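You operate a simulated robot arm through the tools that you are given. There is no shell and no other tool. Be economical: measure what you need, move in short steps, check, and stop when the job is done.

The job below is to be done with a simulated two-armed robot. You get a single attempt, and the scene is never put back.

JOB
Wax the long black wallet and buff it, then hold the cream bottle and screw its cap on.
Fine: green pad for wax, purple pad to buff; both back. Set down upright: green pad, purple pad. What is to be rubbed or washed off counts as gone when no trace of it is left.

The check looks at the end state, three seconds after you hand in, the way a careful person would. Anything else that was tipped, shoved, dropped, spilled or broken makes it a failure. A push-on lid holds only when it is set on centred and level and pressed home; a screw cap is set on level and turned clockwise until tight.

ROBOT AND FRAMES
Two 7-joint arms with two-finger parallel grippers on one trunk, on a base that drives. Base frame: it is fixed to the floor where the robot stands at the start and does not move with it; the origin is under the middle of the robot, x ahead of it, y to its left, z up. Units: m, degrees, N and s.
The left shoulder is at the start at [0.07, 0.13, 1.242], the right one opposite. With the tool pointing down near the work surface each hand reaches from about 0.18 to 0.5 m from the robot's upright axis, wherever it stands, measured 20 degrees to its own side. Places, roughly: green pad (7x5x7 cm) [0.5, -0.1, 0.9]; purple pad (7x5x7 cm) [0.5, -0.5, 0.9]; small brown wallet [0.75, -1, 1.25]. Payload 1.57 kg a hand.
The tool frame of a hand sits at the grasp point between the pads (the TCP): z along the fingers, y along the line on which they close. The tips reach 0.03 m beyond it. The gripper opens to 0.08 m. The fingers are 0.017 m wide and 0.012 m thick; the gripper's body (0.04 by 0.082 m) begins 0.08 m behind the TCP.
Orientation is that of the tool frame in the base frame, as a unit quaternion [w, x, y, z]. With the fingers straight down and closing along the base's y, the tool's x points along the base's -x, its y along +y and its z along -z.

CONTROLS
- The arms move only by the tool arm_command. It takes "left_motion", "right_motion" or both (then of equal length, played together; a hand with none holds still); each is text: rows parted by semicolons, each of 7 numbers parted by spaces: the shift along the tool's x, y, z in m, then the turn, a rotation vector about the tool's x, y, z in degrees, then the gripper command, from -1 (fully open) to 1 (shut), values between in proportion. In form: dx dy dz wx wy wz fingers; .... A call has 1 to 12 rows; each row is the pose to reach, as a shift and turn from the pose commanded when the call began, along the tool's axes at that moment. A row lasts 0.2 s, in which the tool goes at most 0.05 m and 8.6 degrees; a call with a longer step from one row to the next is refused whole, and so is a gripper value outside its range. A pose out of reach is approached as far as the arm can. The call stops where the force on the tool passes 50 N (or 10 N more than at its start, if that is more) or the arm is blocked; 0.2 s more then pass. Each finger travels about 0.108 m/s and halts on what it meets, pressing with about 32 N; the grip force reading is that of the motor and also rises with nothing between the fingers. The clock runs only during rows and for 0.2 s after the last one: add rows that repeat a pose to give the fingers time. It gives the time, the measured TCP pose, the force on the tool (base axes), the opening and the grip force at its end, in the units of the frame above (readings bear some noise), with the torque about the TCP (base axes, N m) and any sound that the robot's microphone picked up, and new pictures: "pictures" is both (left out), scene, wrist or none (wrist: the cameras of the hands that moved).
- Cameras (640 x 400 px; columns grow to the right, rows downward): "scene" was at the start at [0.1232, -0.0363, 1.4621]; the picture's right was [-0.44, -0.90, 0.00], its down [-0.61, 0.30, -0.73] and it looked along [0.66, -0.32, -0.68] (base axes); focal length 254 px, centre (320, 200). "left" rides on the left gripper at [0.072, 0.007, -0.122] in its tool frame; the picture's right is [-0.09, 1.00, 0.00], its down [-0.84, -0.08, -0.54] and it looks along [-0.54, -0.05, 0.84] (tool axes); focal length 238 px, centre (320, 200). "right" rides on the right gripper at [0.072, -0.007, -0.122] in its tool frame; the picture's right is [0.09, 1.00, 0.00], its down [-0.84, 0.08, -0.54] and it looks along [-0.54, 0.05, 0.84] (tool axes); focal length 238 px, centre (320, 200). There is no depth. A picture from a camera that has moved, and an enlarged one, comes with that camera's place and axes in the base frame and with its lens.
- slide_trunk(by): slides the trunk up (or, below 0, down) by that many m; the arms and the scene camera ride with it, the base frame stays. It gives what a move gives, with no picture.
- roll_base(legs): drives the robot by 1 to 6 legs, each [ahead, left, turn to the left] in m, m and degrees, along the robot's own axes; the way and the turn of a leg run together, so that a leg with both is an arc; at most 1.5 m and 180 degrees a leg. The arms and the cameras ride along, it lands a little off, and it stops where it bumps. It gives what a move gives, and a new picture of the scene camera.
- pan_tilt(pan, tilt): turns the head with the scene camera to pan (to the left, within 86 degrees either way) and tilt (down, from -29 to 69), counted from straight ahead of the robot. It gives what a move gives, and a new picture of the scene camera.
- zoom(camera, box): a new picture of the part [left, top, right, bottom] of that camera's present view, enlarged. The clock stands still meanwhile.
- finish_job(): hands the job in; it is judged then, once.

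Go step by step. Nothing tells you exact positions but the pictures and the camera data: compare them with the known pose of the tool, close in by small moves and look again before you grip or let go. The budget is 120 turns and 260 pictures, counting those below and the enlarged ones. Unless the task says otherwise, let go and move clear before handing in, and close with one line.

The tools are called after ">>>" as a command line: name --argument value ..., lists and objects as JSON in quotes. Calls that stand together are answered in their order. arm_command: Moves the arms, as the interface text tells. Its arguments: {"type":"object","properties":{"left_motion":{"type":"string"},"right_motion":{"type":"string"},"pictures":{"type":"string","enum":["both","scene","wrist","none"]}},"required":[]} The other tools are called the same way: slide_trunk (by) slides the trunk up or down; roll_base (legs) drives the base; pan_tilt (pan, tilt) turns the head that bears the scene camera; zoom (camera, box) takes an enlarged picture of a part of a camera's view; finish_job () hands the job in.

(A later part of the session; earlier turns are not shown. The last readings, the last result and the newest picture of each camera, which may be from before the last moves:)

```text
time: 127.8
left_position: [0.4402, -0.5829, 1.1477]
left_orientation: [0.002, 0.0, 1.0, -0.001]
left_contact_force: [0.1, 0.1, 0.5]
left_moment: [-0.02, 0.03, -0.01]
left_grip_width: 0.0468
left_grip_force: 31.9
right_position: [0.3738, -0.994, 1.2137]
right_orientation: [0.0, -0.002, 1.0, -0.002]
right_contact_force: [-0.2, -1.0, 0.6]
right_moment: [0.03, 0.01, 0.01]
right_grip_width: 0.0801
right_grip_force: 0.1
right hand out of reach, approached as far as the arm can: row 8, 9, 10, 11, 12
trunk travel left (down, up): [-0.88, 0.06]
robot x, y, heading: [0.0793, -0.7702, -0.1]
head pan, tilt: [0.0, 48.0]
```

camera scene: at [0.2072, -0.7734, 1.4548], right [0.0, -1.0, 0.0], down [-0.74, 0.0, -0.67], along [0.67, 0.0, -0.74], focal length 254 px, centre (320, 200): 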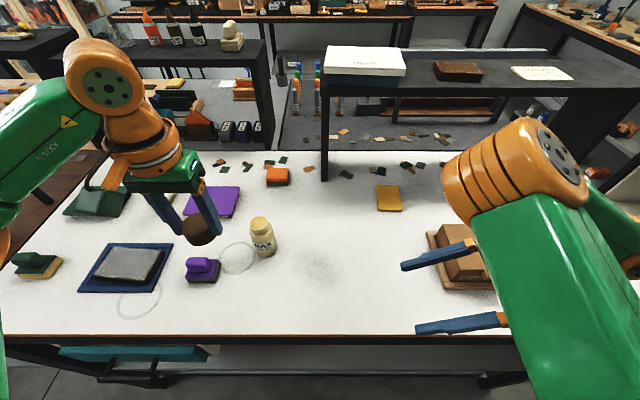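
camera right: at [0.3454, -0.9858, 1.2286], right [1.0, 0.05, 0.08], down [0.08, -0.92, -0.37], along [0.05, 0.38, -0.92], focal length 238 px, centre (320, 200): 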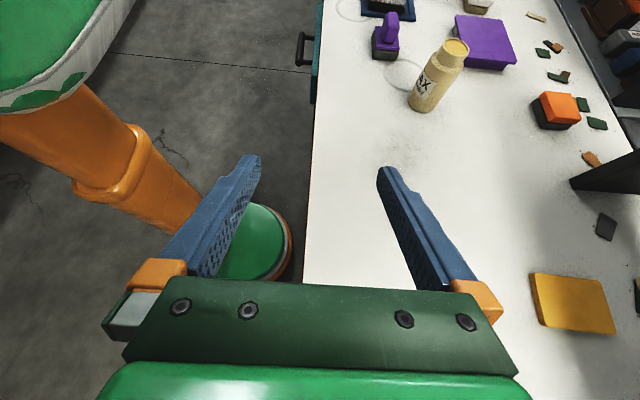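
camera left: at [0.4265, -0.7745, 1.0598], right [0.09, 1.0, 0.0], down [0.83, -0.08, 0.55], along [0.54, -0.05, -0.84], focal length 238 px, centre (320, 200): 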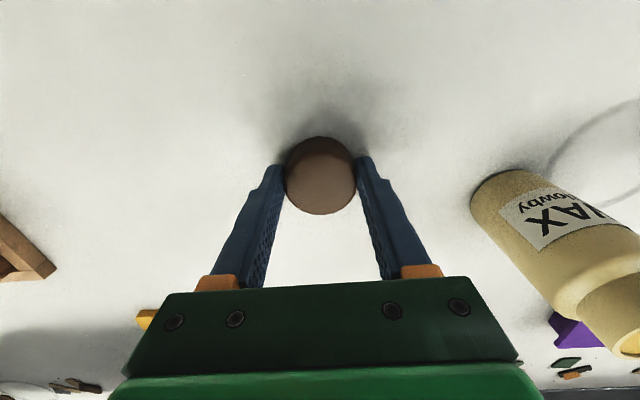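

>>> arm_command --right_motion "0 0 0 -2.4 -5.78 -4.6 -1; 0 0 0 -4.8 -11.56 -9.2 -1; 0 0 0 -7.2 -17.33 -13.8 -1; 0 0 0 -9.6 -23.1 -18.4 -1; 0 0 0 -12 -28.9 -23 -1; 0 0 0 -14.4 -34.7 -27.6 -1; 0 0 0 -16.8 -40.4 -32.2 -1; 0 0 0 -19.2 -46.2 -36.8 -1; 0 0 0 -21.6 -52 -41.4 -1; 0 0 0 -21.6 -52 -41.4 -1" --pictures "both"

```text
time: 130.0
left_position: [0.4395, -0.5848, 1.1476]
left_orientation: [0.001, 0.0, 1.0, 0.0]
left_contact_force: [-0.1, -0.2, 0.5]
left_moment: [0.01, -0.01, -0.03]
left_grip_width: 0.0462
left_grip_force: 31.9
right_position: [0.3723, -0.9945, 1.2136]
right_orientation: [0.427, -0.34, 0.819, 0.176]
right_contact_force: [0.0, 0.6, 0.9]
right_moment: [-0.02, 0.02, 0.02]
right_grip_width: 0.0798
right_grip_force: 0.1
right hand out of reach, approached as far as the arm can: row 1, 2, 3, 4, 5
trunk travel left (down, up): [-0.88, 0.06]
robot x, y, heading: [0.079, -0.7751, 0.0]
head pan, tilt: [0.0, 48.0]
camera scene: at [0.2077, -0.7729, 1.4547], right [0.0, -1.0, 0.0], down [-0.74, 0.0, -0.67], along [0.67, 0.0, -0.74], focal length 254 px, centre (320, 200)
camera right: at [0.2781, -1.0994, 1.2249], right [-0.74, 0.67, -0.08], down [-0.03, 0.08, 1.0], along [0.67, 0.74, -0.04], focal length 238 px, centre (320, 200)
```

scene: 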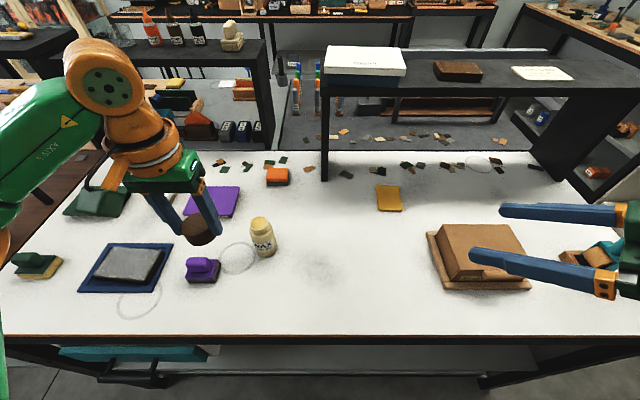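
right: 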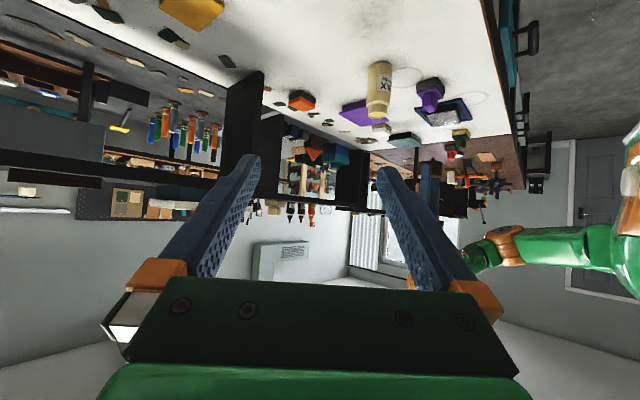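

Orientation reached without trouble this time. Moving toward the bottle along the slant, stopping 25 cm short.

>>> arm_command --right_motion "0.002 0.0217 0.0353 0 0 0 -1; 0.004 0.0433 0.0706 0 0 0 -1; 0.006 0.065 0.106 0 0 0 -1; 0.0075 0.0867 0.141 0 0 0 -1; 0.0095 0.108 0.176 0 0 0 -1; 0.0113 0.13 0.2117 0 0 0 -1; 0.0113 0.13 0.2117 0 0 0 -1" --pictures "both"

```text
time: 131.6
left_position: [0.4407, -0.5838, 1.1468]
left_orientation: [0.002, 0.0, 1.0, 0.0]
left_contact_force: [-0.4, -0.1, 0.1]
left_moment: [0.0, -0.01, 0.0]
left_grip_width: 0.0469
left_grip_force: 32.1
right_position: [0.4308, -0.8861, 1.0741]
right_orientation: [0.425, -0.341, 0.82, 0.176]
right_contact_force: [-0.5, -0.4, 0.3]
right_moment: [-0.03, -0.02, 0.01]
right_grip_width: 0.0802
right_grip_force: 0.1
right hand out of reach, approached as far as the arm can: row 2, 3, 4, 5, 6, 7
trunk travel left (down, up): [-0.88, 0.06]
robot x, y, heading: [0.0819, -0.7783, 0.2]
head pan, tilt: [0.0, 48.0]
camera scene: at [0.2074, -0.7728, 1.4548], right [0.0, -1.0, 0.0], down [-0.74, 0.0, -0.67], along [0.67, 0.0, -0.74], focal length 254 px, centre (320, 200)
camera right: at [0.3359, -0.9921, 1.0866], right [-0.74, 0.66, -0.08], down [-0.03, 0.08, 1.0], along [0.67, 0.74, -0.04], focal length 238 px, centre (320, 200)
```

scene: 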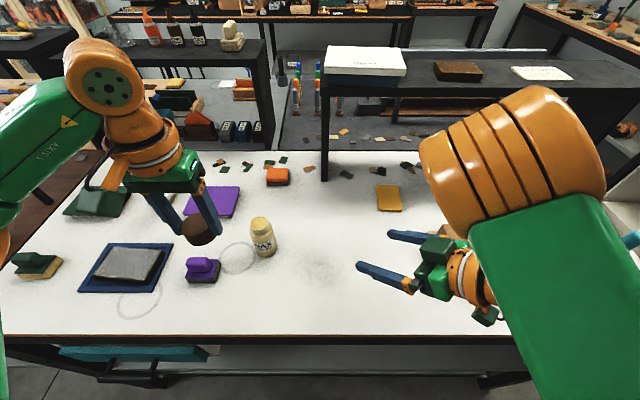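
right: 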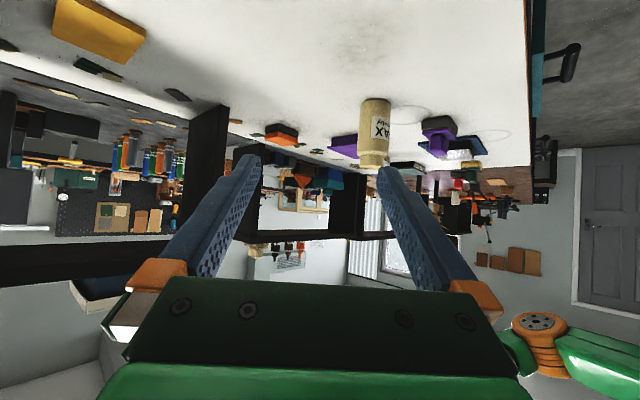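

The wrist is too close to the shoulder there (inner limit). Going further forward first.

>>> arm_command --right_motion "-0.013 -0.001 0.029 0 0 0 -1; -0.026 -0.002 0.058 0 0 0 -1; -0.039 -0.003 0.087 0 0 0 -1; -0.051 -0.003 0.116 0 0 0 -1; -0.051 -0.003 0.116 0 0 0 -1" --pictures "scene"

```text
time: 132.8
left_position: [0.4398, -0.5828, 1.1471]
left_orientation: [0.002, 0.001, 1.0, 0.0]
left_contact_force: [0.7, -0.4, -0.6]
left_moment: [-0.01, -0.02, 0.0]
left_grip_width: 0.0466
left_grip_force: 32.2
right_position: [0.5472, -0.8719, 1.0387]
right_orientation: [0.426, -0.34, 0.82, 0.178]
right_contact_force: [0.2, -0.8, -0.7]
right_moment: [-0.02, 0.0, -0.02]
right_grip_width: 0.0799
right_grip_force: 0.0
right hand out of reach, approached as far as the arm can: row 1, 2, 3, 4, 5
trunk travel left (down, up): [-0.88, 0.06]
robot x, y, heading: [0.0774, -0.7723, -0.2]
head pan, tilt: [0.0, 48.0]
camera scene: at [0.2077, -0.773, 1.4547], right [0.0, -1.0, 0.0], down [-0.74, 0.0, -0.67], along [0.67, 0.0, -0.74], focal length 254 px, centre (320, 200)
```

scene: 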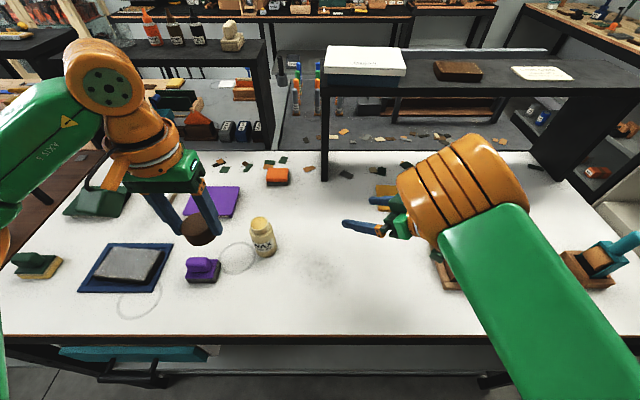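

Better. Now sliding left to just short of the bottle.

>>> arm_command --right_motion "-0.002 0.031 0.02 0 0 0 -1; -0.004 0.062 0.04 0 0 0 -1; -0.006 0.093 0.06 0 0 0 -1; -0.009 0.124 0.08 0 0 0 -1; -0.011 0.145 0.09 0 0 0 -1; -0.011 0.145 0.09 0 0 0 -1" --pictures "both"

```text
time: 134.2
left_position: [0.4385, -0.5833, 1.1482]
left_orientation: [0.003, 0.001, 1.0, 0.0]
left_contact_force: [0.6, -0.3, 0.2]
left_moment: [-0.02, -0.03, 0.01]
left_grip_width: 0.0466
left_grip_force: 32.2
right_position: [0.6054, -0.7968, 0.9365]
right_orientation: [0.426, -0.34, 0.82, 0.177]
right_contact_force: [0.6, -0.2, -0.7]
right_moment: [0.01, 0.0, -0.02]
right_grip_width: 0.0801
right_grip_force: 0.1
right hand out of reach, approached as far as the arm can: row 1, 2, 3, 4, 5, 6
trunk travel left (down, up): [-0.88, 0.06]
robot x, y, heading: [0.0813, -0.7705, -0.1]
head pan, tilt: [0.0, 48.0]
camera scene: at [0.2072, -0.773, 1.4548], right [0.0, -1.0, 0.0], down [-0.74, 0.0, -0.67], along [0.67, 0.0, -0.74], focal length 254 px, centre (320, 200)
camera right: at [0.5107, -0.902, 0.9489], right [-0.74, 0.67, -0.07], down [-0.03, 0.08, 1.0], along [0.67, 0.74, -0.04], focal length 238 px, centre (320, 200)
```

scene: 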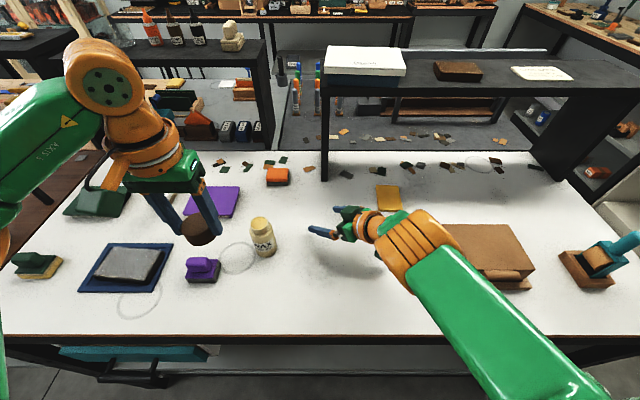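
right: 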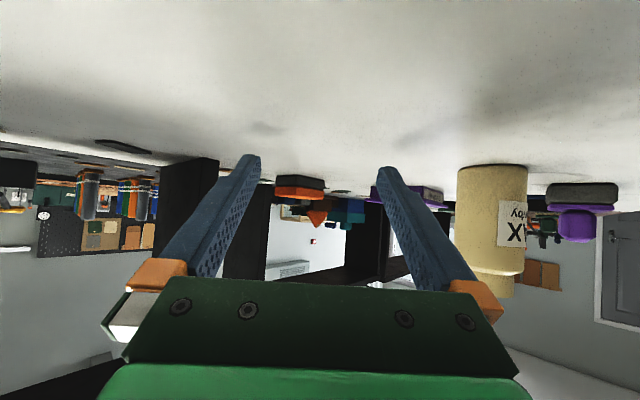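

The right hand is blocked moving left in this orientation, and low over the bench. I'll raise it and swing its pointing direction further left, which should suit the wrist better.

>>> arm_command --right_motion "-0.036 0 -0.025 0 0 0 -1; -0.071 0 -0.05 0 0 0 -1; -0.1065 0 -0.0745 0 0 0 -1; -0.1065 0 -0.0745 -6.55 0 -4.58 -1; -0.1065 0 -0.0745 -13.1 0 -9.16 -1; -0.1065 0 -0.0745 -19.7 0 -13.74 -1; -0.1065 0 -0.0745 -26.2 0 -18.3 -1; -0.1065 0 -0.0745 -32.8 0 -22.9 -1; -0.1065 0 -0.0745 -32.8 0 -22.9 -1" --pictures "both"

```text
time: 136.2
left_position: [0.4385, -0.5829, 1.1478]
left_orientation: [0.002, 0.0, 1.0, 0.0]
left_contact_force: [0.5, 0.5, -0.7]
left_moment: [-0.01, 0.03, -0.03]
left_grip_width: 0.0468
left_grip_force: 32.2
right_position: [0.582, -0.7973, 1.0683]
right_orientation: [0.339, -0.599, 0.655, 0.312]
right_contact_force: [0.7, 0.3, 0.0]
right_moment: [0.01, -0.01, 0.01]
right_grip_width: 0.0802
right_grip_force: 0.1
right hand out of reach, approached as far as the arm can: row 1, 2, 3, 4, 8, 9
trunk travel left (down, up): [-0.88, 0.06]
robot x, y, heading: [0.0807, -0.7729, 0.2]
head pan, tilt: [0.0, 48.0]
camera scene: at [0.2073, -0.7726, 1.4548], right [0.0, -1.0, 0.0], down [-0.74, 0.0, -0.67], along [0.67, 0.0, -0.74], focal length 254 px, centre (320, 200)
camera right: at [0.5773, -0.9395, 1.0808], right [-1.0, 0.03, -0.07], down [-0.07, 0.04, 1.0], along [0.04, 1.0, -0.04], focal length 238 px, centre (320, 200)
```

scene: 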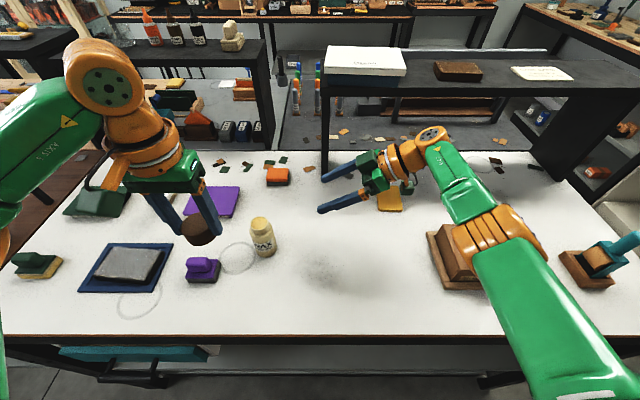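
right: 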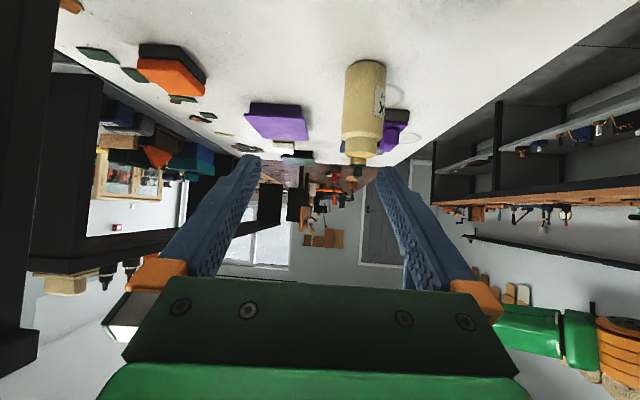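

Excellent: the right hand now points left with its elbow clear to the right. Moving to 10 cm short of the bottle on the approach line.

>>> arm_command --right_motion "0.005 0.017 0.03 0 0 0 -1; 0.01 0.035 0.06 0 0 0 -1; 0.0156 0.0524 0.09 0 0 0 -1; 0.0156 0.0524 0.09 0 0 0 -1" --pictures "both"

>>> zoom --camera "scene" --box '[220, 160, 420, 290]'

```text
time: 137.2
left_position: [0.4407, -0.583, 1.1487]
left_orientation: [0.001, 0.0, 1.0, 0.0]
left_contact_force: [0.1, -0.6, 1.4]
left_moment: [-0.02, 0.02, 0.04]
left_grip_width: 0.0469
left_grip_force: 32.3
right_position: [0.5621, -0.7253, 0.9969]
right_orientation: [0.339, -0.6, 0.654, 0.313]
right_contact_force: [-0.3, 0.5, 0.0]
right_moment: [0.01, 0.02, 0.05]
right_grip_width: 0.0801
right_grip_force: 0.0
right hand out of reach, approached as far as the arm can: row 1, 2, 3, 4
trunk travel left (down, up): [-0.88, 0.06]
robot x, y, heading: [0.0821, -0.7747, 0.0]
head pan, tilt: [0.0, 48.0]
camera scene: at [0.2077, -0.7735, 1.4547], right [0.0, -1.0, 0.0], down [-0.74, 0.0, -0.67], along [0.67, 0.0, -0.74], focal length 254 px, centre (320, 200)
camera right: at [0.5573, -0.8671, 1.0081], right [-1.0, 0.03, -0.07], down [-0.07, 0.04, 1.0], along [0.04, 1.0, -0.04], focal length 238 px, centre (320, 200)
```

scene: 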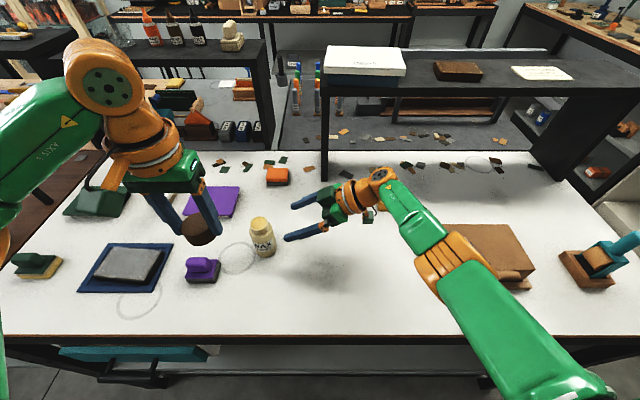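
right: 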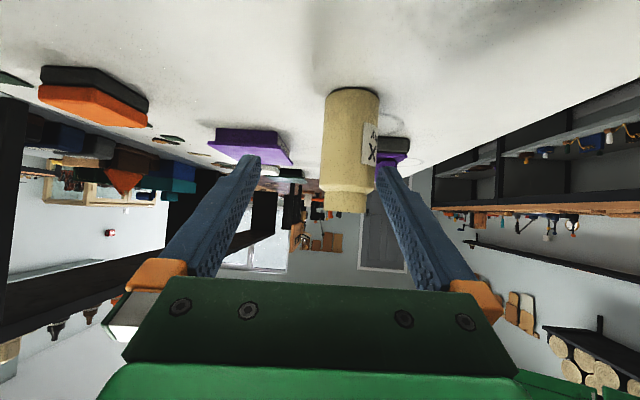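

```text
3.08 times, centred on (320, 225) of scene
camera zoom: at [0.2077, -0.7735, 1.4547], right [0.0, -1.0, 0.0], down [-0.74, 0.0, -0.67], along [0.67, 0.0, -0.74], focal length 781 px, centre (320, 123)
```

zoom: 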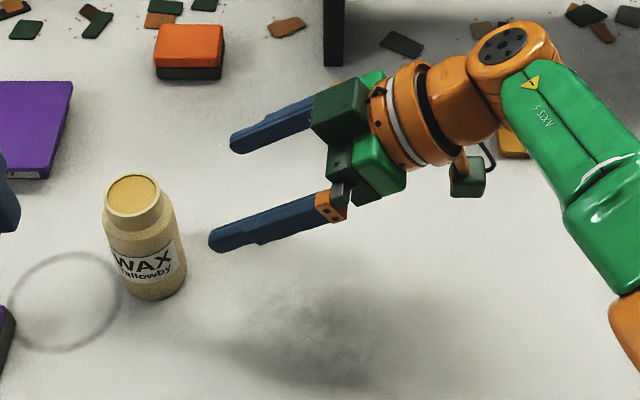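

The hand is well aimed but about 3 cm too far forward in x. I'll back the base up 3 cm, which moves the hand onto the line.

>>> roll_base --legs '[[-0.03, 0.0, 0]]'

>>> zoom --camera "scene" --box '[220, 140, 420, 270]'

>>> zoom --camera "right" --box '[160, 50, 480, 250]'

```text
time: 138.1
left_position: [0.4164, -0.5827, 1.1453]
left_orientation: [0.0, 0.0, 1.0, 0.0]
left_contact_force: [0.9, -0.7, -0.7]
left_moment: [0.03, 0.08, 0.01]
left_grip_width: 0.0465
left_grip_force: 32.1
right_position: [0.5373, -0.7234, 0.9932]
right_orientation: [0.337, -0.598, 0.656, 0.313]
right_contact_force: [0.8, 0.0, -0.1]
right_moment: [0.02, 0.07, 0.02]
right_grip_width: 0.08
right_grip_force: 0.0
trunk travel left (down, up): [-0.88, 0.06]
robot x, y, heading: [0.0487, -0.7749, 0.2]
head pan, tilt: [0.0, 48.0]
camera scene: at [0.1853, -0.7729, 1.4539], right [0.0, -1.0, 0.0], down [-0.75, 0.0, -0.66], along [0.66, 0.0, -0.75], focal length 254 px, centre (320, 200)
```

scene: 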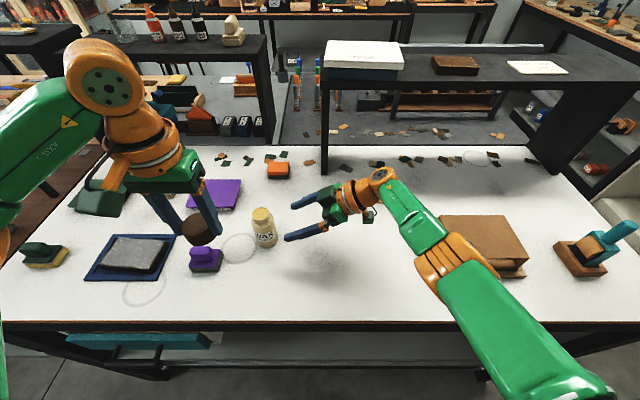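

```text
3.08 times, centred on (320, 205) of scene
camera zoom: at [0.1853, -0.7729, 1.4539], right [0.0, -1.0, 0.0], down [-0.75, 0.0, -0.66], along [0.66, 0.0, -0.75], focal length 781 px, centre (320, 185)
```

zoom: 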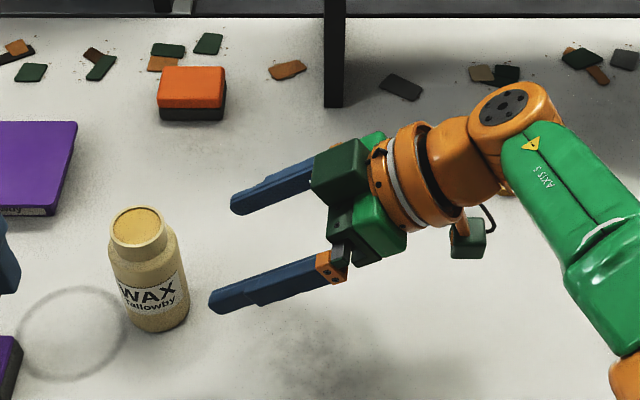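

```text
2.00 times, centred on (320, 150) of right
camera zoom: at [0.5324, -0.867, 1.0057], right [-1.0, 0.03, -0.07], down [-0.07, 0.04, 1.0], along [0.04, 1.0, -0.04], focal length 477 px, centre (320, 300)
```

zoom: 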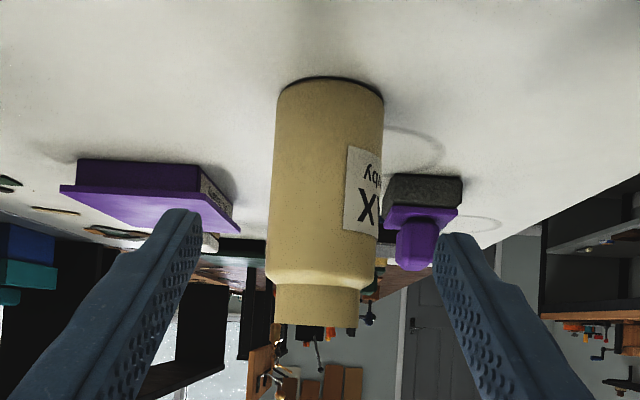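

Bottle is centred between the fingers. Advancing along the approach line with the gripper open.

>>> arm_command --right_motion "-0.003 0.003 0.02 0 0 0 -1; -0.005 0.005 0.04 0 0 0 -1; -0.005 0.005 0.06 0 0 0 -1; -0.005 0.005 0.075 0 0 0 -1; -0.005 0.005 0.075 0 0 0 -1" --pictures "none"

>>> zoom --camera "scene" --box '[220, 160, 380, 270]'

>>> zoom --camera "right" --box '[160, 50, 480, 250]'

```text
time: 139.3
left_position: [0.4101, -0.5842, 1.1468]
left_orientation: [0.001, 0.0, 1.0, 0.0]
left_contact_force: [-0.6, 0.2, 0.2]
left_moment: [0.0, 0.0, 0.03]
left_grip_width: 0.0469
left_grip_force: 32.1
right_position: [0.5128, -0.677, 0.9661]
right_orientation: [0.34, -0.599, 0.654, 0.313]
right_contact_force: [0.0, -0.3, 0.5]
right_moment: [0.01, 0.03, -0.02]
right_grip_width: 0.0797
right_grip_force: 0.0
right hand out of reach, approached as far as the arm can: row 1, 2, 3, 4, 5
trunk travel left (down, up): [-0.88, 0.06]
robot x, y, heading: [0.0539, -0.7717, -0.0]
head pan, tilt: [0.0, 48.0]
```

```text
3.64 times, centred on (300, 215) of scene
camera zoom: at [0.1781, -0.7736, 1.4547], right [0.0, -1.0, 0.0], down [-0.74, 0.0, -0.67], along [0.67, 0.0, -0.74], focal length 923 px, centre (393, 146)
```

zoom: 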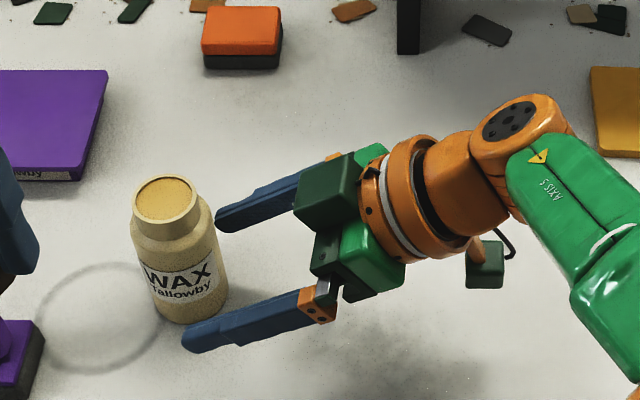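

```text
2.00 times, centred on (320, 150) of right
camera zoom: at [0.5076, -0.818, 0.9778], right [-1.0, 0.03, -0.07], down [-0.07, 0.04, 1.0], along [0.04, 1.0, -0.04], focal length 477 px, centre (320, 300)
```

zoom: 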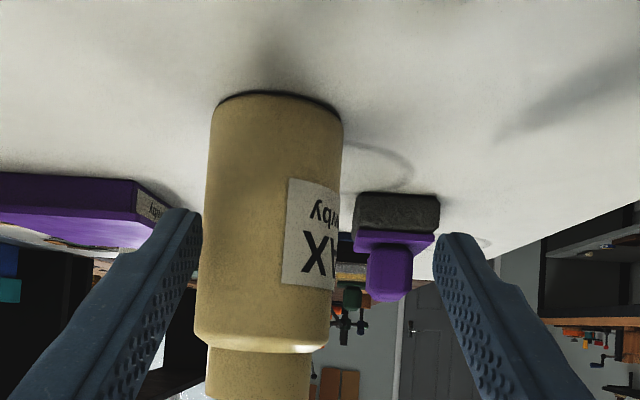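

It drifted 2 cm toward me. Correcting sideways before advancing.

>>> arm_command --right_motion "0 -0.01 -0.005 0 0 0 -1; 0 -0.02 -0.005 0 0 0 -1; 0 -0.02 -0.005 0 0 0 -1" --pictures "none"

>>> zoom --camera "right" --box '[160, 50, 480, 250]'

```text
time: 140.1
left_position: [0.4101, -0.5835, 1.1483]
left_orientation: [0.003, 0.0, 1.0, 0.0]
left_contact_force: [-0.1, -0.1, -0.3]
left_moment: [-0.02, -0.02, 0.0]
left_grip_width: 0.047
left_grip_force: 31.9
right_position: [0.5133, -0.6746, 0.9657]
right_orientation: [0.339, -0.599, 0.654, 0.312]
right_contact_force: [-0.2, 1.2, -1.2]
right_moment: [-0.01, 0.0, -0.01]
right_grip_width: 0.0798
right_grip_force: 0.1
right hand out of reach, approached as far as the arm can: row 1, 2, 3
trunk travel left (down, up): [-0.88, 0.06]
robot x, y, heading: [0.0497, -0.772, -0.0]
head pan, tilt: [0.0, 48.0]
```

```text
2.00 times, centred on (320, 150) of right
camera zoom: at [0.5074, -0.8178, 0.9779], right [-1.0, 0.03, -0.07], down [-0.07, 0.04, 1.0], along [0.04, 1.0, -0.04], focal length 477 px, centre (320, 300)
```

zoom: 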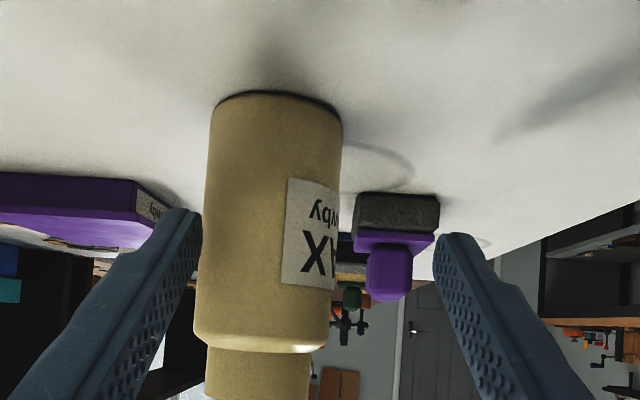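

The arm won't slide sideways here, so I'll use the base: forward 2 cm to line up.

>>> roll_base --legs '[[0.02, 0.0, 0]]'

>>> zoom --camera "right" --box '[160, 50, 480, 250]'

```text
time: 140.8
left_position: [0.4262, -0.5827, 1.1514]
left_orientation: [0.004, 0.0, 1.0, 0.001]
left_contact_force: [-0.7, 0.0, -0.4]
left_moment: [0.0, -0.02, -0.01]
left_grip_width: 0.047
left_grip_force: 31.9
right_position: [0.5297, -0.6765, 0.9683]
right_orientation: [0.341, -0.6, 0.654, 0.311]
right_contact_force: [0.4, 0.1, 0.4]
right_moment: [-0.07, -0.02, -0.04]
right_grip_width: 0.0801
right_grip_force: 0.0
trunk travel left (down, up): [-0.88, 0.06]
robot x, y, heading: [0.07, -0.7724, -0.0]
head pan, tilt: [0.0, 48.0]
camera scene: at [0.1921, -0.7731, 1.4553], right [0.0, -1.0, 0.0], down [-0.74, 0.0, -0.67], along [0.67, 0.0, -0.74], focal length 254 px, centre (320, 200)
```

scene: 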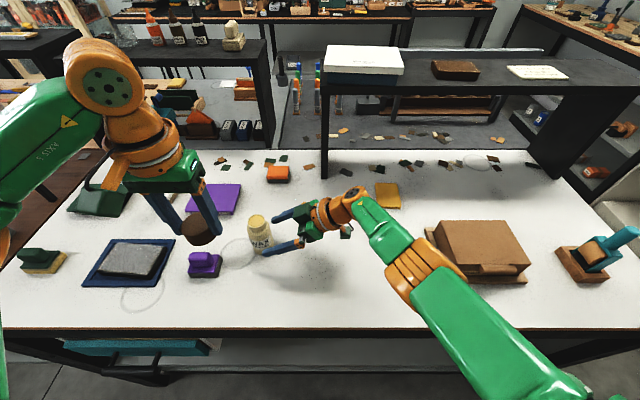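

```text
2.00 times, centred on (320, 150) of right
camera zoom: at [0.5237, -0.8179, 0.9799], right [-1.0, 0.03, -0.08], down [-0.08, 0.04, 1.0], along [0.04, 1.0, -0.04], focal length 477 px, centre (320, 300)
```

zoom: 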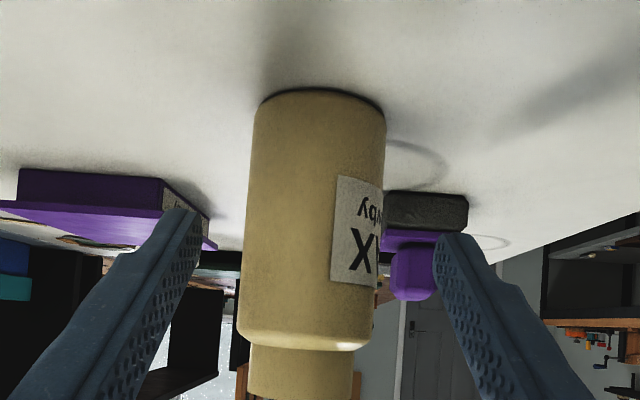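

Aligned. Now driving left 3.3 cm to bring the open fingers around the bottle.

>>> roll_base --legs '[[0.0, 0.034, 0]]'

>>> zoom --camera "scene" --box '[210, 170, 350, 270]'

>>> zoom --camera "right" --box '[160, 50, 480, 250]'

```text
time: 141.7
left_position: [0.4308, -0.556, 1.1479]
left_orientation: [0.001, 0.001, 1.0, 0.003]
left_contact_force: [0.0, -0.8, 0.9]
left_moment: [0.03, 0.03, 0.0]
left_grip_width: 0.0466
left_grip_force: 32.3
right_position: [0.5325, -0.6484, 0.967]
right_orientation: [0.341, -0.598, 0.653, 0.315]
right_contact_force: [0.9, -1.5, -0.5]
right_moment: [0.04, -0.01, 0.03]
right_grip_width: 0.0797
right_grip_force: 0.0
trunk travel left (down, up): [-0.88, 0.06]
robot x, y, heading: [0.0729, -0.74, -0.0]
head pan, tilt: [0.0, 48.0]
camera scene: at [0.1977, -0.7477, 1.4547], right [0.0, -1.0, -0.01], down [-0.74, 0.0, -0.67], along [0.67, 0.0, -0.74], focal length 254 px, centre (320, 200)
```

scene: 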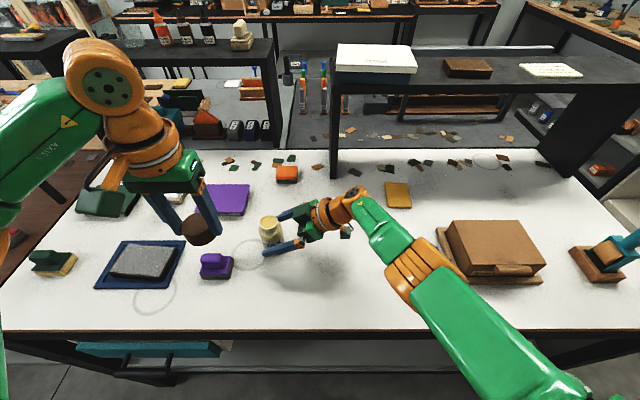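

```text
4.00 times, centred on (280, 220) of scene
camera zoom: at [0.1977, -0.7477, 1.4547], right [0.0, -1.0, -0.01], down [-0.74, 0.0, -0.67], along [0.67, 0.0, -0.74], focal length 1015 px, centre (480, 120)
```

zoom: 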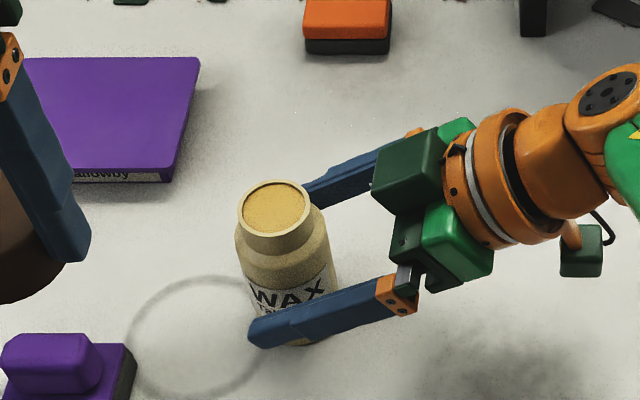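

```text
2.00 times, centred on (320, 150) of right
camera zoom: at [0.5273, -0.7899, 0.9777], right [-1.0, 0.03, -0.07], down [-0.07, 0.04, 1.0], along [0.04, 1.0, -0.03], focal length 477 px, centre (320, 300)
```

zoom: 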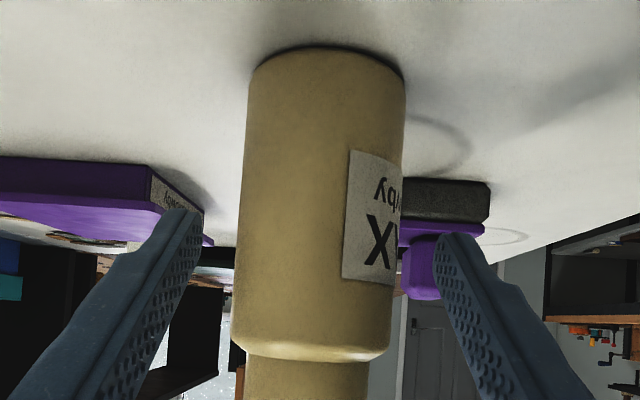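

Fingers straddle the bottle, centred. Closing the right gripper.

>>> arm_command --right_motion "0 0 0 0 0 0 0; 0 0 0 0 0 0 0.3; 0 0 0 0 0 0 0.6; 0 0 0 0 0 0 1; 0 0 0 0 0 0 1" --pictures "none"

>>> zoom --camera "scene" --box '[210, 170, 350, 270]'

```text
time: 142.9
left_position: [0.4311, -0.5501, 1.1475]
left_orientation: [0.003, 0.0, 1.0, 0.0]
left_contact_force: [-0.4, -0.3, 0.0]
left_moment: [0.0, 0.0, 0.01]
left_grip_width: 0.0466
left_grip_force: 32.3
right_position: [0.533, -0.6421, 0.9663]
right_orientation: [0.339, -0.599, 0.655, 0.312]
right_contact_force: [0.3, -0.1, 0.3]
right_moment: [0.01, -0.05, -0.02]
right_grip_width: 0.0502
right_grip_force: 31.9
trunk travel left (down, up): [-0.88, 0.06]
robot x, y, heading: [0.0711, -0.7412, 0.1]
head pan, tilt: [0.0, 48.0]
```

```text
4.00 times, centred on (280, 220) of scene
camera zoom: at [0.1977, -0.7394, 1.4547], right [0.0, -1.0, 0.0], down [-0.74, 0.0, -0.67], along [0.67, 0.0, -0.74], focal length 1015 px, centre (480, 120)
```

zoom: 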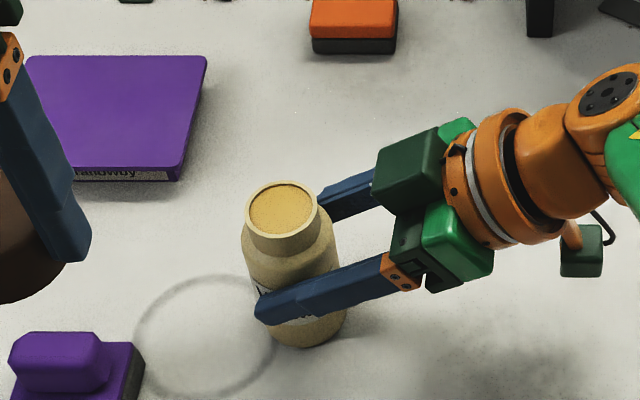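

Bottle held firmly (50 mm). Now bringing the cap above the mouth with the left hand.

>>> arm_command --left_motion "-0.025 -0.02 0 0 0 0 1; -0.05 -0.04 0 0 0 0 1; -0.075 -0.06 0 0 0 0 1; -0.1 -0.08 0.01 0 0 0 1; -0.103 -0.085 0.027 0 0 0 1; -0.103 -0.085 0.027 0 0 0 1" --pictures "wrist"

>>> zoom --camera "scene" --box '[200, 140, 360, 260]'

>>> zoom --camera "left" --box '[240, 90, 400, 220]'

```text
time: 144.3
left_position: [0.5335, -0.6358, 1.1209]
left_orientation: [0.002, 0.001, 1.0, 0.0]
left_contact_force: [0.1, -0.1, 0.7]
left_moment: [-0.01, -0.01, 0.0]
left_grip_width: 0.0468
left_grip_force: 31.7
right_position: [0.5329, -0.6426, 0.9661]
right_orientation: [0.34, -0.599, 0.655, 0.313]
right_contact_force: [0.8, 0.4, -0.4]
right_moment: [0.03, -0.1, -0.01]
right_grip_width: 0.0505
right_grip_force: 31.8
trunk travel left (down, up): [-0.88, 0.06]
robot x, y, heading: [0.0715, -0.7383, -0.2]
head pan, tilt: [0.0, 48.0]
camera left: at [0.4599, -0.628, 1.243], right [0.09, 1.0, 0.0], down [0.83, -0.08, 0.55], along [0.54, -0.05, -0.84], focal length 238 px, centre (320, 200)
```

left: 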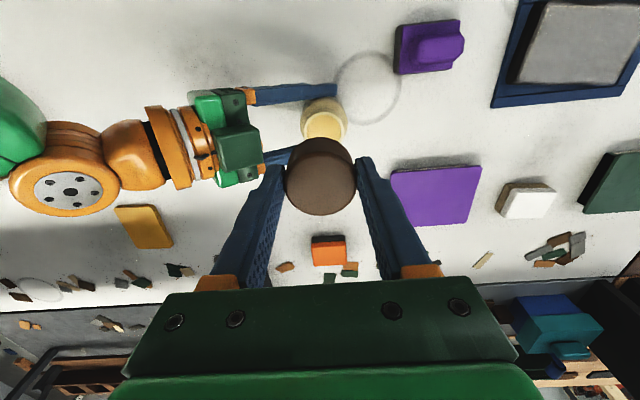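

```text
3.33 times, centred on (280, 200) of scene
camera zoom: at [0.1976, -0.7394, 1.4547], right [0.0, -1.0, 0.0], down [-0.74, 0.0, -0.67], along [0.67, 0.0, -0.74], focal length 846 px, centre (453, 200)
```

zoom: 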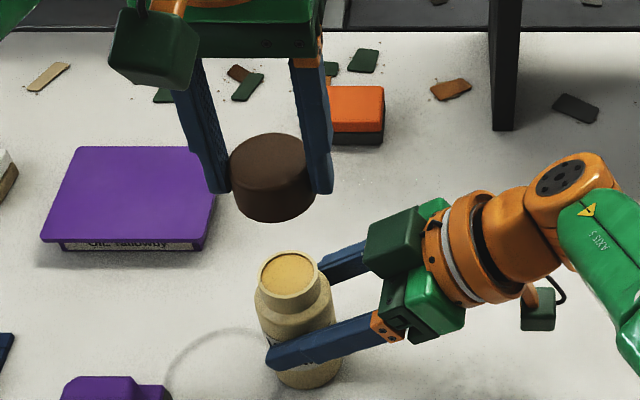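

```text
3.08 times, centred on (320, 155) of left
camera zoom: at [0.4599, -0.628, 1.243], right [0.09, 1.0, 0.0], down [0.83, -0.08, 0.55], along [0.54, -0.05, -0.84], focal length 733 px, centre (320, 338)
```

zoom: 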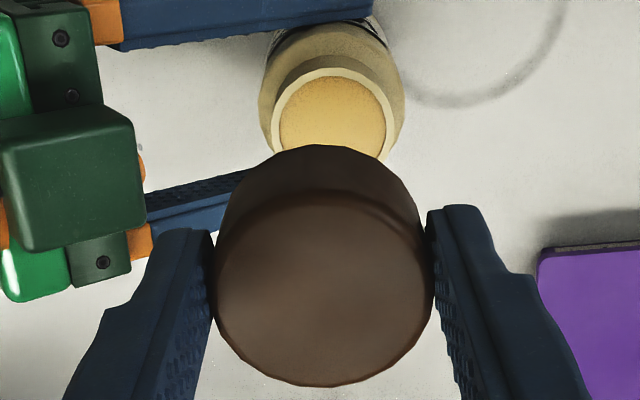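

Mouth estimated at (0.532,-0.631). Adjusting and lowering to about 2 cm above the rim.

>>> arm_command --left_motion "0.0025 0.004 0.02 0 0 0 1; 0.0025 0.004 0.04 0 0 0 1; 0.0025 0.004 0.055 0 0 0 1; 0.0025 0.004 0.055 0 0 0 1" --pictures "none"

>>> zoom --camera "scene" --box '[220, 170, 320, 245]'

>>> zoom --camera "left" --box '[240, 90, 400, 220]'

>>> zoom --camera "right" --box '[220, 100, 420, 290]'

```text
time: 145.3
left_position: [0.5306, -0.6313, 1.067]
left_orientation: [0.002, 0.001, 1.0, 0.0]
left_contact_force: [-0.5, 0.3, 0.2]
left_moment: [0.01, 0.01, 0.03]
left_grip_width: 0.0466
left_grip_force: 32.0
right_position: [0.5326, -0.643, 0.9666]
right_orientation: [0.34, -0.599, 0.655, 0.312]
right_contact_force: [0.1, 1.3, -0.3]
right_moment: [0.01, -0.05, 0.01]
right_grip_width: 0.0502
right_grip_force: 31.9
trunk travel left (down, up): [-0.88, 0.06]
robot x, y, heading: [0.0685, -0.7418, -0.2]
head pan, tilt: [0.0, 48.0]
```

```text
5.33 times, centred on (270, 208) of scene
camera zoom: at [0.1977, -0.7394, 1.4547], right [0.0, -1.0, 0.0], down [-0.74, 0.0, -0.67], along [0.67, 0.0, -0.74], focal length 1354 px, centre (587, 160)
```

zoom: 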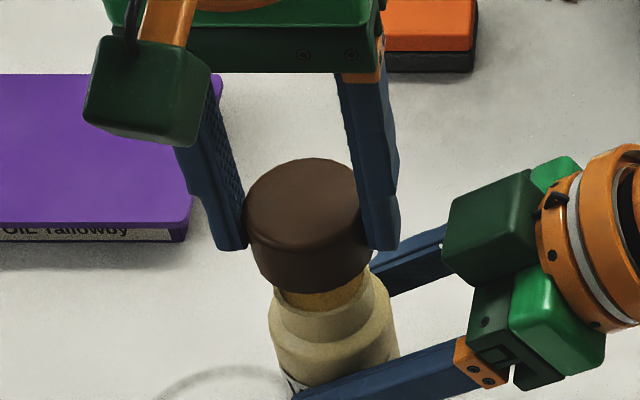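

```text
3.08 times, centred on (320, 155) of left
camera zoom: at [0.4577, -0.6243, 1.1878], right [0.09, 1.0, 0.0], down [0.83, -0.08, 0.55], along [0.54, -0.05, -0.84], focal length 733 px, centre (320, 338)
```

zoom: 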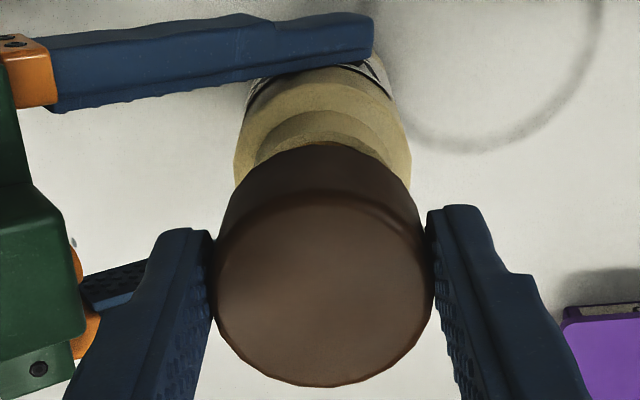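

```text
2.11 times, centred on (320, 195) of right
camera zoom: at [0.5273, -0.7845, 0.978], right [-1.0, 0.03, -0.07], down [-0.07, 0.04, 1.0], along [0.04, 1.0, -0.04], focal length 502 px, centre (320, 210)
```

zoom: 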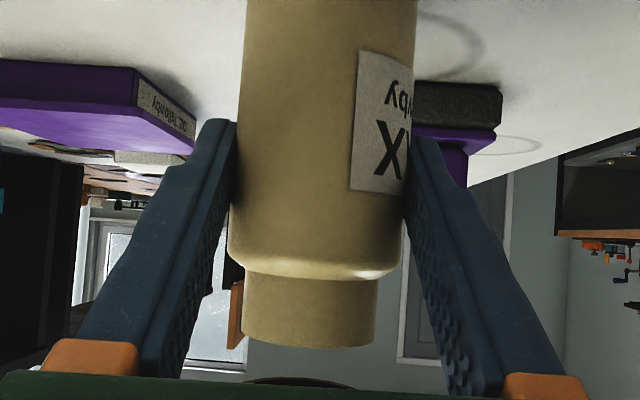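

The right wrist camera gives a useful side view; zooming there for x-alignment.

>>> zoom --camera "right" --box '[260, 200, 380, 300]'

>>> zoom --camera "scene" --box '[250, 190, 300, 230]'

```text
4.00 times, centred on (320, 250) of right
camera zoom: at [0.5273, -0.7845, 0.978], right [-1.0, 0.03, -0.07], down [-0.07, 0.04, 1.0], along [0.04, 1.0, -0.04], focal length 953 px, centre (320, 0)
```

zoom: 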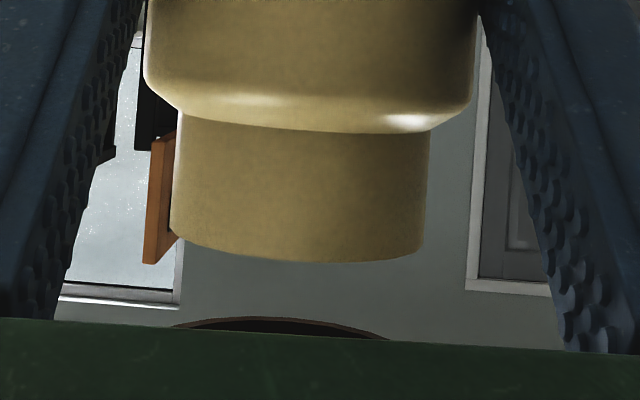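

```text
10.00 times, centred on (275, 210) of scene
camera zoom: at [0.1977, -0.7394, 1.4547], right [0.0, -1.0, 0.0], down [-0.74, 0.0, -0.67], along [0.67, 0.0, -0.74], focal length 2538 px, centre (770, 100)
```

zoom: 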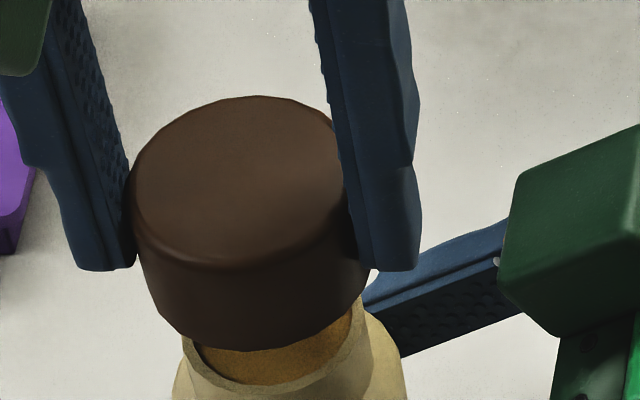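

Cap and neck agree within about 1 mm. Lowering gently until contact.

>>> arm_command --left_motion "0.001 -0.0005 0.005 0 0 0 1; 0.001 -0.0005 0.010 0 0 0 1; 0.001 -0.0005 0.014 0 0 0 1; 0.001 -0.0005 0.014 0 0 0 1" --pictures "none"

>>> zoom --camera "scene" --box '[240, 180, 300, 230]'

>>> zoom --camera "right" --box '[260, 200, 380, 300]'

```text
time: 146.3
left_position: [0.5301, -0.6317, 1.0526]
left_orientation: [0.002, 0.001, 1.0, 0.0]
left_contact_force: [0.2, 0.3, -0.8]
left_moment: [-0.02, 0.01, -0.04]
left_grip_width: 0.0466
left_grip_force: 32.0
right_position: [0.5328, -0.642, 0.9665]
right_orientation: [0.34, -0.599, 0.654, 0.313]
right_contact_force: [0.5, 0.3, 0.3]
right_moment: [0.04, -0.12, -0.03]
right_grip_width: 0.0503
right_grip_force: 31.8
trunk travel left (down, up): [-0.88, 0.06]
robot x, y, heading: [0.068, -0.7428, -0.1]
head pan, tilt: [0.0, 48.0]
```

```text
8.00 times, centred on (270, 205) of scene
camera zoom: at [0.1978, -0.7395, 1.4547], right [0.0, -1.0, 0.0], down [-0.74, 0.0, -0.67], along [0.67, 0.0, -0.74], focal length 2030 px, centre (720, 160)
```

zoom: 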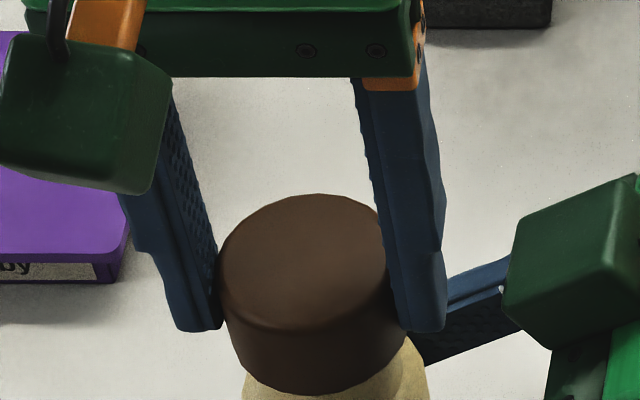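

```text
4.00 times, centred on (320, 250) of right
camera zoom: at [0.5274, -0.7846, 0.9779], right [-1.0, 0.03, -0.07], down [-0.07, 0.04, 1.0], along [0.04, 1.0, -0.04], focal length 953 px, centre (320, 0)
```

zoom: 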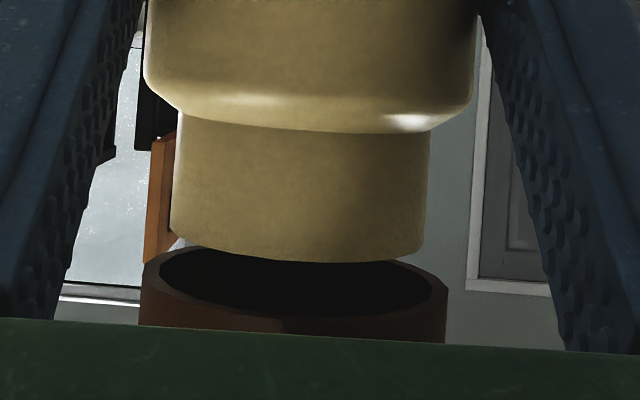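

Excellent alignment visible from below. Continuing down in small steps.

>>> arm_command --left_motion "0 0 0.004 0 0 0 1; 0 0 0.008 0 0 0 1; 0 0 0.011 0 0 0 1; 0 0 0.011 0 0 0 1" --pictures "none"

>>> zoom --camera "right" --box '[260, 200, 380, 300]'

```text
time: 147.3
left_position: [0.5295, -0.6315, 1.0404]
left_orientation: [0.002, 0.001, 1.0, -0.001]
left_contact_force: [0.0, 0.5, -0.1]
left_moment: [0.03, -0.02, 0.02]
left_grip_width: 0.0466
left_grip_force: 31.8
right_position: [0.5337, -0.6416, 0.9656]
right_orientation: [0.339, -0.599, 0.655, 0.312]
right_contact_force: [1.3, 0.2, 0.6]
right_moment: [0.04, -0.1, 0.0]
right_grip_width: 0.0502
right_grip_force: 32.6
trunk travel left (down, up): [-0.88, 0.06]
robot x, y, heading: [0.0733, -0.7423, -0.3]
head pan, tilt: [0.0, 48.0]
```

```text
4.00 times, centred on (320, 250) of right
camera zoom: at [0.5275, -0.7847, 0.9779], right [-1.0, 0.03, -0.07], down [-0.07, 0.04, 1.0], along [0.04, 1.0, -0.04], focal length 953 px, centre (320, 0)
```

zoom: 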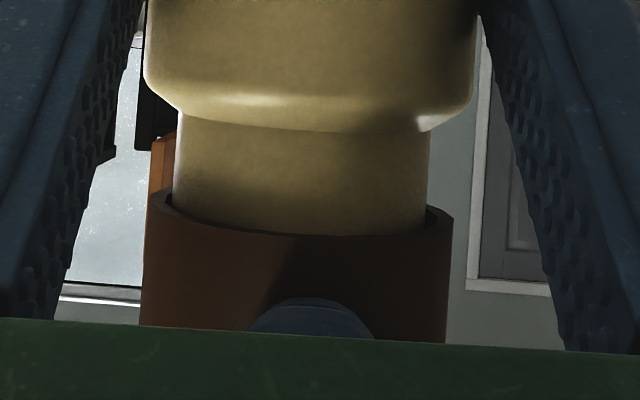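

The cap is over the neck without contact. Keep lowering until it meets something.

>>> arm_command --left_motion "0 0 0.003 0 0 0 1; 0 0 0.006 0 0 0 1; 0 0 0.008 0 0 0 1; 0 0 0.008 0 0 0 1" --pictures "none"

>>> zoom --camera "right" --box '[260, 200, 380, 300]'

```text
time: 148.3
left_position: [0.5299, -0.6325, 1.0324]
left_orientation: [0.002, 0.001, 1.0, 0.0]
left_contact_force: [-0.5, 1.0, 0.0]
left_moment: [0.0, -0.05, 0.02]
left_grip_width: 0.0468
left_grip_force: 31.9
right_position: [0.5328, -0.6406, 0.966]
right_orientation: [0.339, -0.599, 0.655, 0.312]
right_contact_force: [0.7, 0.2, 0.2]
right_moment: [0.01, -0.11, -0.04]
right_grip_width: 0.0503
right_grip_force: 32.4
trunk travel left (down, up): [-0.88, 0.06]
robot x, y, heading: [0.0745, -0.7402, 0.0]
head pan, tilt: [0.0, 48.0]
```

```text
4.00 times, centred on (320, 250) of right
camera zoom: at [0.5274, -0.7847, 0.9779], right [-1.0, 0.03, -0.07], down [-0.07, 0.04, 1.0], along [0.04, 1.0, -0.04], focal length 953 px, centre (320, 0)
```

zoom: 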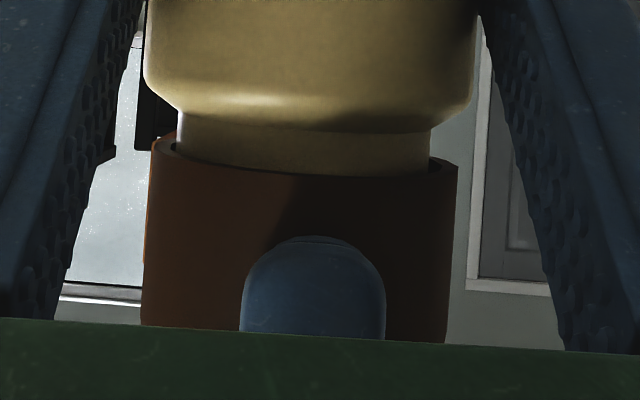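

>>> arm_command --left_motion "0 0 0.002 0 0 0 1; 0 0 0.004 0 0 0 1; 0 0 0.005 0 0 0 1; 0 0 0.005 0 0 0 1" --pictures "none"

>>> zoom --camera "right" --box '[260, 200, 380, 300]'

```text
time: 149.3
left_position: [0.5287, -0.63, 1.0301]
left_orientation: [0.003, 0.001, 1.0, 0.0]
left_contact_force: [4.9, 6.9, 21.9]
left_moment: [0.27, -0.18, 0.03]
left_grip_width: 0.0466
left_grip_force: 31.8
right_position: [0.5322, -0.643, 0.9658]
right_orientation: [0.339, -0.599, 0.655, 0.311]
right_contact_force: [0.7, -5.0, -6.3]
right_moment: [0.1, -0.55, 0.07]
right_grip_width: 0.0501
right_grip_force: 32.4
trunk travel left (down, up): [-0.88, 0.06]
robot x, y, heading: [0.0674, -0.7432, -0.2]
head pan, tilt: [0.0, 48.0]
```

```text
4.00 times, centred on (320, 250) of right
camera zoom: at [0.5266, -0.785, 0.9782], right [-1.0, 0.03, -0.07], down [-0.07, 0.05, 1.0], along [0.04, 1.0, -0.04], focal length 953 px, centre (320, 0)
```

zoom: 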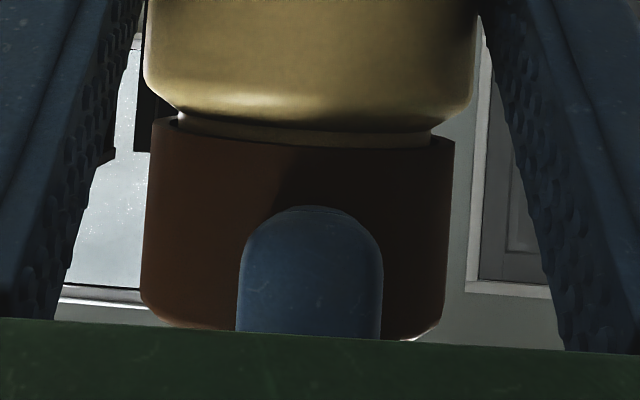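

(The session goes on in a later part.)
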